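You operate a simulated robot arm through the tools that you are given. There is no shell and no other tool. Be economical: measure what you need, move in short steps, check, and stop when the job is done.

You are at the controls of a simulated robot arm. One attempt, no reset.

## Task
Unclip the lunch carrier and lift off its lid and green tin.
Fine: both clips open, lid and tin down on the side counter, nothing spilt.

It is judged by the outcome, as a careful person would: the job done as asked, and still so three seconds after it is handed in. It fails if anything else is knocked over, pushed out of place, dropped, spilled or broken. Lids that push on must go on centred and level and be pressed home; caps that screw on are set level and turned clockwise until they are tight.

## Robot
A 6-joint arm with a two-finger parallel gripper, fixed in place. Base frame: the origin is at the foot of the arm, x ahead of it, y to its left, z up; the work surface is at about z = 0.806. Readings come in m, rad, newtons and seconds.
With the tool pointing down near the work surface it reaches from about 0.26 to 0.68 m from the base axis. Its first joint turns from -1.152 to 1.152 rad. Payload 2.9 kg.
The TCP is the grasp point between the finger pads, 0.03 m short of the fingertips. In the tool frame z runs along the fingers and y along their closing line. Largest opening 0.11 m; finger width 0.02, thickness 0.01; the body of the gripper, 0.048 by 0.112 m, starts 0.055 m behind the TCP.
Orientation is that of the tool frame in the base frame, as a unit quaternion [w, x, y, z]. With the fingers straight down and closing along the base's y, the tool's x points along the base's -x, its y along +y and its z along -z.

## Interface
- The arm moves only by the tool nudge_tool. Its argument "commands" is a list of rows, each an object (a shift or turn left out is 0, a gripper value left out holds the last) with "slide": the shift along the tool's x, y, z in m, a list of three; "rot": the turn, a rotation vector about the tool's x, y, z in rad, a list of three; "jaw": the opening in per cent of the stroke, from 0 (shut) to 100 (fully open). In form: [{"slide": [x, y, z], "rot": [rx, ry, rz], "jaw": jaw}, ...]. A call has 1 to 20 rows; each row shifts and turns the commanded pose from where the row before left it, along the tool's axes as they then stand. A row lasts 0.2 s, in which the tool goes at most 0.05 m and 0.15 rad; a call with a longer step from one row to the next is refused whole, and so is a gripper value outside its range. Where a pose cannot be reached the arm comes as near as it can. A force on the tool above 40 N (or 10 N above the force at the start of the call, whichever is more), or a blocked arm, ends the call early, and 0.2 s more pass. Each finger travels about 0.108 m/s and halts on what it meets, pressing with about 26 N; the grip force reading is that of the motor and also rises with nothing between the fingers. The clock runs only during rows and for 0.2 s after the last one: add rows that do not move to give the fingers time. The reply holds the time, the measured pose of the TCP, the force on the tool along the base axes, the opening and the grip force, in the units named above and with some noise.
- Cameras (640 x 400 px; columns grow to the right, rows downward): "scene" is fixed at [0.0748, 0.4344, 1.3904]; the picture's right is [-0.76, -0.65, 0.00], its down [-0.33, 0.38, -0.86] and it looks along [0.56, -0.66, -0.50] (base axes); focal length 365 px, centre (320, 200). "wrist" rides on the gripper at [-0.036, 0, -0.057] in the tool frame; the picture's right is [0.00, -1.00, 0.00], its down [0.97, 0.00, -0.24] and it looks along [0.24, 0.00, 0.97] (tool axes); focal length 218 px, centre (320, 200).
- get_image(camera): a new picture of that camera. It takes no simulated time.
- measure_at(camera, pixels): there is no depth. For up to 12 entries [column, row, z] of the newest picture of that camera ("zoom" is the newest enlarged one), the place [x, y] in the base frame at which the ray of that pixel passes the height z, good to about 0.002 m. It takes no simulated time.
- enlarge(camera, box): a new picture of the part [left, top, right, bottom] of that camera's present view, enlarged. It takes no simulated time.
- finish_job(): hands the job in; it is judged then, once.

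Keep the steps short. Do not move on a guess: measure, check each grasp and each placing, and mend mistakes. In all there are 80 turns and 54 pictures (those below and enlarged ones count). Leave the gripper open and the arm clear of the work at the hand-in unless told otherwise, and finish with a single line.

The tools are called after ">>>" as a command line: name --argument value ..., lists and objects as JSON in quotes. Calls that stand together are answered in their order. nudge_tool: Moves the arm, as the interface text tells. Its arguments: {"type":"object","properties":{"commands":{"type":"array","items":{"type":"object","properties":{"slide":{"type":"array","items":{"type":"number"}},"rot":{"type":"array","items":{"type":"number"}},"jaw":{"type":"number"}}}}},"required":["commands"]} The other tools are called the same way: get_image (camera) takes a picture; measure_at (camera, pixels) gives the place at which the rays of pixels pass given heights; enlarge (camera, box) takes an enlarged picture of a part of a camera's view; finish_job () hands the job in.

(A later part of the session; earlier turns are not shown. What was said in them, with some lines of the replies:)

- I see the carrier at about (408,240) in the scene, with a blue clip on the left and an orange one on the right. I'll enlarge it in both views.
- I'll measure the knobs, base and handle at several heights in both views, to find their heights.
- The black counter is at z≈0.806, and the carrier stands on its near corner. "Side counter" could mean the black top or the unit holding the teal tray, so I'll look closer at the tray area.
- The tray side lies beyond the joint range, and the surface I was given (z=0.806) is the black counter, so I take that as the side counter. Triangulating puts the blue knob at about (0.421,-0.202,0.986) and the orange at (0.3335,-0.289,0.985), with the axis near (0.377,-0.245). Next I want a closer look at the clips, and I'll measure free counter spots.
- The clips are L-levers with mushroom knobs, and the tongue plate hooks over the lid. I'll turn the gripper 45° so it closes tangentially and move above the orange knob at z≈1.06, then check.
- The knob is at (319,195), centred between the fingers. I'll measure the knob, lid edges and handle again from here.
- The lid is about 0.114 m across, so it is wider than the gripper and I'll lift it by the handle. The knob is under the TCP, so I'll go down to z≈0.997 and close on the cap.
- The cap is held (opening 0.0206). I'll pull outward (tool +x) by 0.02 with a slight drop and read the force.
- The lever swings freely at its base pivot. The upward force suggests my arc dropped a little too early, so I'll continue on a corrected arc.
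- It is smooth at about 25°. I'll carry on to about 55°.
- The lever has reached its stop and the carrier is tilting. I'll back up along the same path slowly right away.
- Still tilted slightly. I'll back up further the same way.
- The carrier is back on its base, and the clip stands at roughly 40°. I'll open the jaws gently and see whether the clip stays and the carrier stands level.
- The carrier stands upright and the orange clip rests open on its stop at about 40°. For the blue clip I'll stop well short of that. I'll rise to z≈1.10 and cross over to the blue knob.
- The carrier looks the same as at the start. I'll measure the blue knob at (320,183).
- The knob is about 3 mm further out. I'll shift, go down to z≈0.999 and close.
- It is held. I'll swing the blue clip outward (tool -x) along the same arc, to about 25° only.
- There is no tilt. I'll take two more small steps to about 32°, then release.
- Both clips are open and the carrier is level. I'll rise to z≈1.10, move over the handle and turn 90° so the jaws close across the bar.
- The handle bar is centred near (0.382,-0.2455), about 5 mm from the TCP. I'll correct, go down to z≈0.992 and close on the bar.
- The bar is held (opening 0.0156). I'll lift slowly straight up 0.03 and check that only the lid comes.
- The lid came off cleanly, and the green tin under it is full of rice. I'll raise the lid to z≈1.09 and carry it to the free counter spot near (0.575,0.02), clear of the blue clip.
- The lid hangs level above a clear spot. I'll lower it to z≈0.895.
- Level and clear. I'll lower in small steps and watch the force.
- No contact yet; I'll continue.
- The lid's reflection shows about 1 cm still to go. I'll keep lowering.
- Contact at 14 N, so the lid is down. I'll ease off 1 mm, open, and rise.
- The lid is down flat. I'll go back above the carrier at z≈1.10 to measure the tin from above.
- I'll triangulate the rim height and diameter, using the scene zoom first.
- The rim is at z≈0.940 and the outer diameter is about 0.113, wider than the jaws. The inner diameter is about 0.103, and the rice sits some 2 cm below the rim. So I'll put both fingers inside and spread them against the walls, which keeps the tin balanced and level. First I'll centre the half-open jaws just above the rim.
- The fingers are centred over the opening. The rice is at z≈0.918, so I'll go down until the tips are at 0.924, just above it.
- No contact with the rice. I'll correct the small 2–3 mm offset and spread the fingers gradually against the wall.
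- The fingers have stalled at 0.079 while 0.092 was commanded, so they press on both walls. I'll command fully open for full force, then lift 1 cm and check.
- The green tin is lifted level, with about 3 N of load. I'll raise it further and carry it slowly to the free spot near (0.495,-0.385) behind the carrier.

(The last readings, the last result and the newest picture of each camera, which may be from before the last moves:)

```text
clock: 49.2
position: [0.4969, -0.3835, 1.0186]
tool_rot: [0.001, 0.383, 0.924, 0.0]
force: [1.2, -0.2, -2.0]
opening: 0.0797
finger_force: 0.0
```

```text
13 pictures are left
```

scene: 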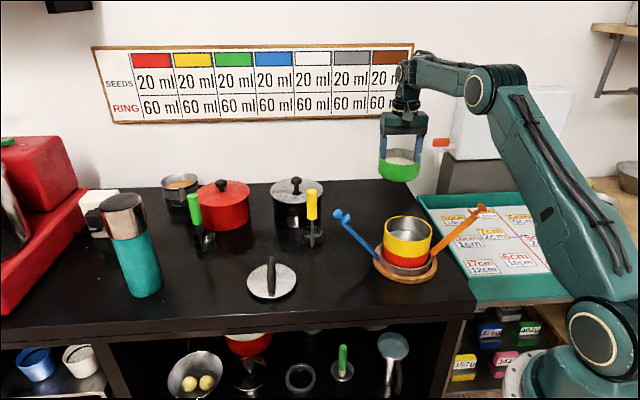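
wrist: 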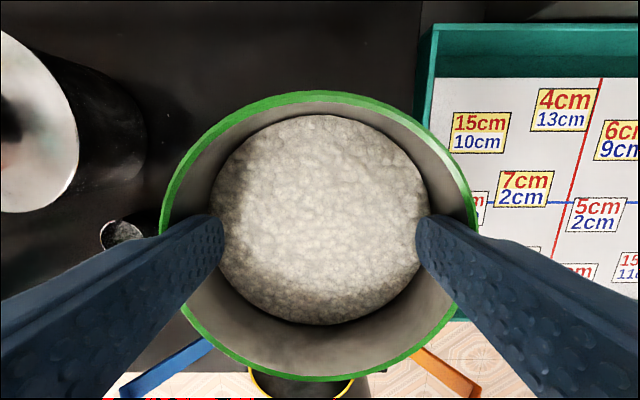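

The spot is clear: the black pot is well to the left and the carrier and tray edge are away. I'll lower to z≈0.90.

>>> nudge_tool --commands '[{"slide": [0, 0, 0.015]}, {"slide": [0, 0, 0.025]}, {"slide": [0, 0, 0.025]}, {"slide": [0, 0, 0.025]}, {"slide": [0, 0, 0.018]}, {"slide": [0, 0, 0.01]}, {}]'

>>> enlarge --camera "scene" --box '[340, 130, 460, 250]'

```text
clock: 50.8
position: [0.497, -0.3822, 0.9014]
tool_rot: [-0.001, 0.382, 0.924, 0.0]
force: [-0.1, 0.5, -3.2]
opening: 0.0799
finger_force: 0.0
```

```text
3.33 times, centred on (400, 190) of scene
```

zoom: 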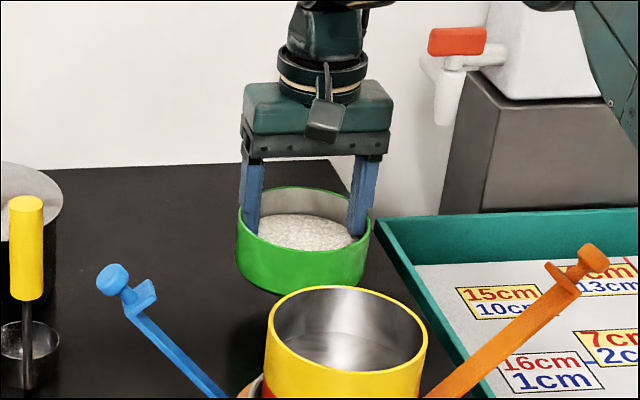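

It is level and clear. I'll lower to about 0.875 in small steps, then feel for contact.

>>> nudge_tool --commands '[{"slide": [0, 0, 0.007]}, {"slide": [0, 0, 0.006]}, {"slide": [0, 0, 0.005]}, {"slide": [0, 0, 0.003]}, {"slide": [0, 0, 0.003]}, {}]'

```text
clock: 52.2
position: [0.4958, -0.3838, 0.8772]
tool_rot: [0.0, 0.383, 0.924, 0.0]
force: [0.1, -0.1, -2.7]
opening: 0.0797
finger_force: 0.1
```

No contact yet (-2.7 N is the tin's weight). I'll continue.

>>> nudge_tool --commands '[{"slide": [0, 0, 0.002]}, {"slide": [0, 0, 0.002]}, {"slide": [0, 0, 0.002]}, {}]'

```text
clock: 53.2
position: [0.4964, -0.3829, 0.8713]
tool_rot: [0.0, 0.383, 0.924, 0.0]
force: [1.0, 0.1, -2.4]
opening: 0.0797
finger_force: 0.1
```

>>> nudge_tool --commands '[{"slide": [0, 0, 0.002]}, {"slide": [0, 0, 0.002]}, {}]'

>>> enlarge --camera "scene" --box '[340, 150, 440, 230]'

```text
clock: 54.0
position: [0.4957, -0.384, 0.8671]
tool_rot: [0.0, 0.382, 0.924, 0.0]
force: [-0.1, -0.4, -1.9]
opening: 0.0795
finger_force: 0.1
```

```text
5.00 times, centred on (390, 190) of scene
```

zoom: 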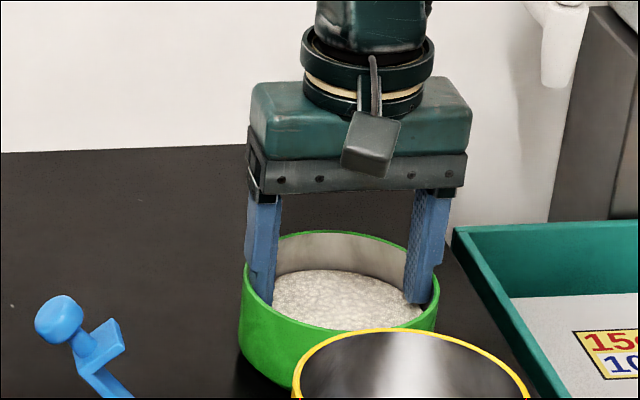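

Near the counter but still carrying the weight. I'll take a few more 1.5 mm steps.

>>> nudge_tool --commands '[{"slide": [0, 0, 0.0015]}, {"slide": [0, 0, 0.0015]}, {}]'

```text
clock: 54.8
position: [0.497, -0.3845, 0.8643]
tool_rot: [0.0, 0.383, 0.924, 0.0]
force: [0.8, -0.3, 0.1]
opening: 0.0799
finger_force: 0.1
```

The weight has gone off the tool, so contact is starting. One more millimetre to confirm.

>>> nudge_tool --commands '[{"slide": [0, 0, 0.001]}, {}]'

```text
clock: 55.4
position: [0.4968, -0.3846, 0.8639]
tool_rot: [0.001, 0.383, 0.924, 0.0]
force: [-0.2, 1.8, 9.5]
opening: 0.0795
finger_force: 0.1
```

The tin is down firmly (9.5 N). I'll close the fingers to half inside the tin, then rise straight up.

>>> nudge_tool --commands '[{"slide": [0, 0, -0.0005], "jaw": 68}, {"jaw": 58}, {"jaw": 52}, {}, {"slide": [0, 0, -0.01]}, {"slide": [0, 0, -0.02]}, {"slide": [0, 0, -0.04]}, {"slide": [0, 0, -0.05]}, {"slide": [0, 0, -0.05]}, {"slide": [0, 0, -0.05]}, {"jaw": 100}, {}, {}]'

>>> get_image --camera "scene"

>>> enlarge --camera "scene" --box '[350, 160, 470, 290]'

>>> get_image --camera "wrist"

```text
clock: 58.2
position: [0.4968, -0.3825, 1.0803]
tool_rot: [-0.001, 0.383, 0.924, 0.0]
force: [0.8, -0.6, -1.2]
opening: 0.1101
finger_force: 0.0
```

```text
10 pictures are left
```

scene: 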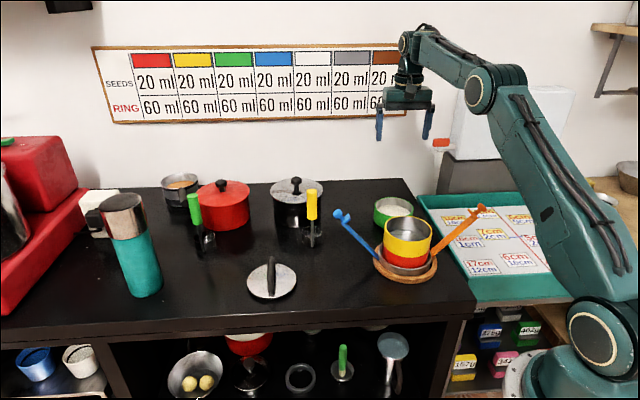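

```text
3.08 times, centred on (410, 225) of scene
```

zoom: 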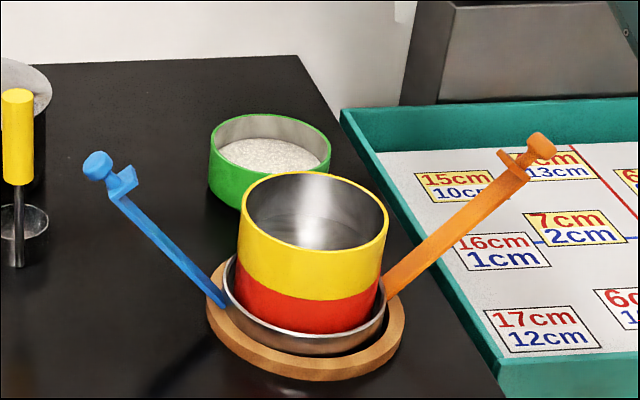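

```text
8 pictures are left
```

wrist: 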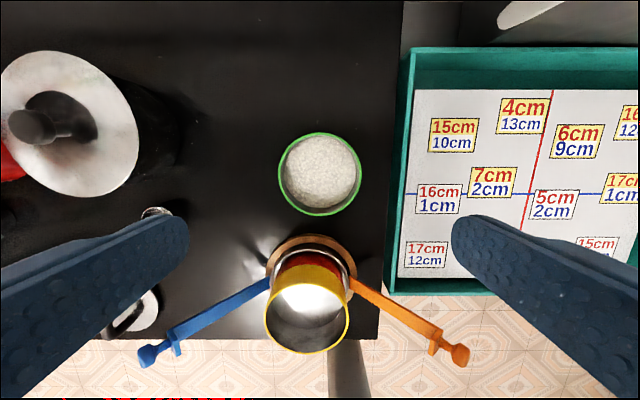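

Both clips are open, the lid and the rice-filled green tin sit flat on the counter, and the rest is in place. The gripper is open and well above the work, so I'm handing in.

>>> finish_job

```text
The job is handed in.
```

Both clips are open and the lid and full green tin are on the black counter (which I took to be the side counter) with nothing spilt, though the carrier tipped briefly when I swung the orange clip past its stop, and I set it back level.
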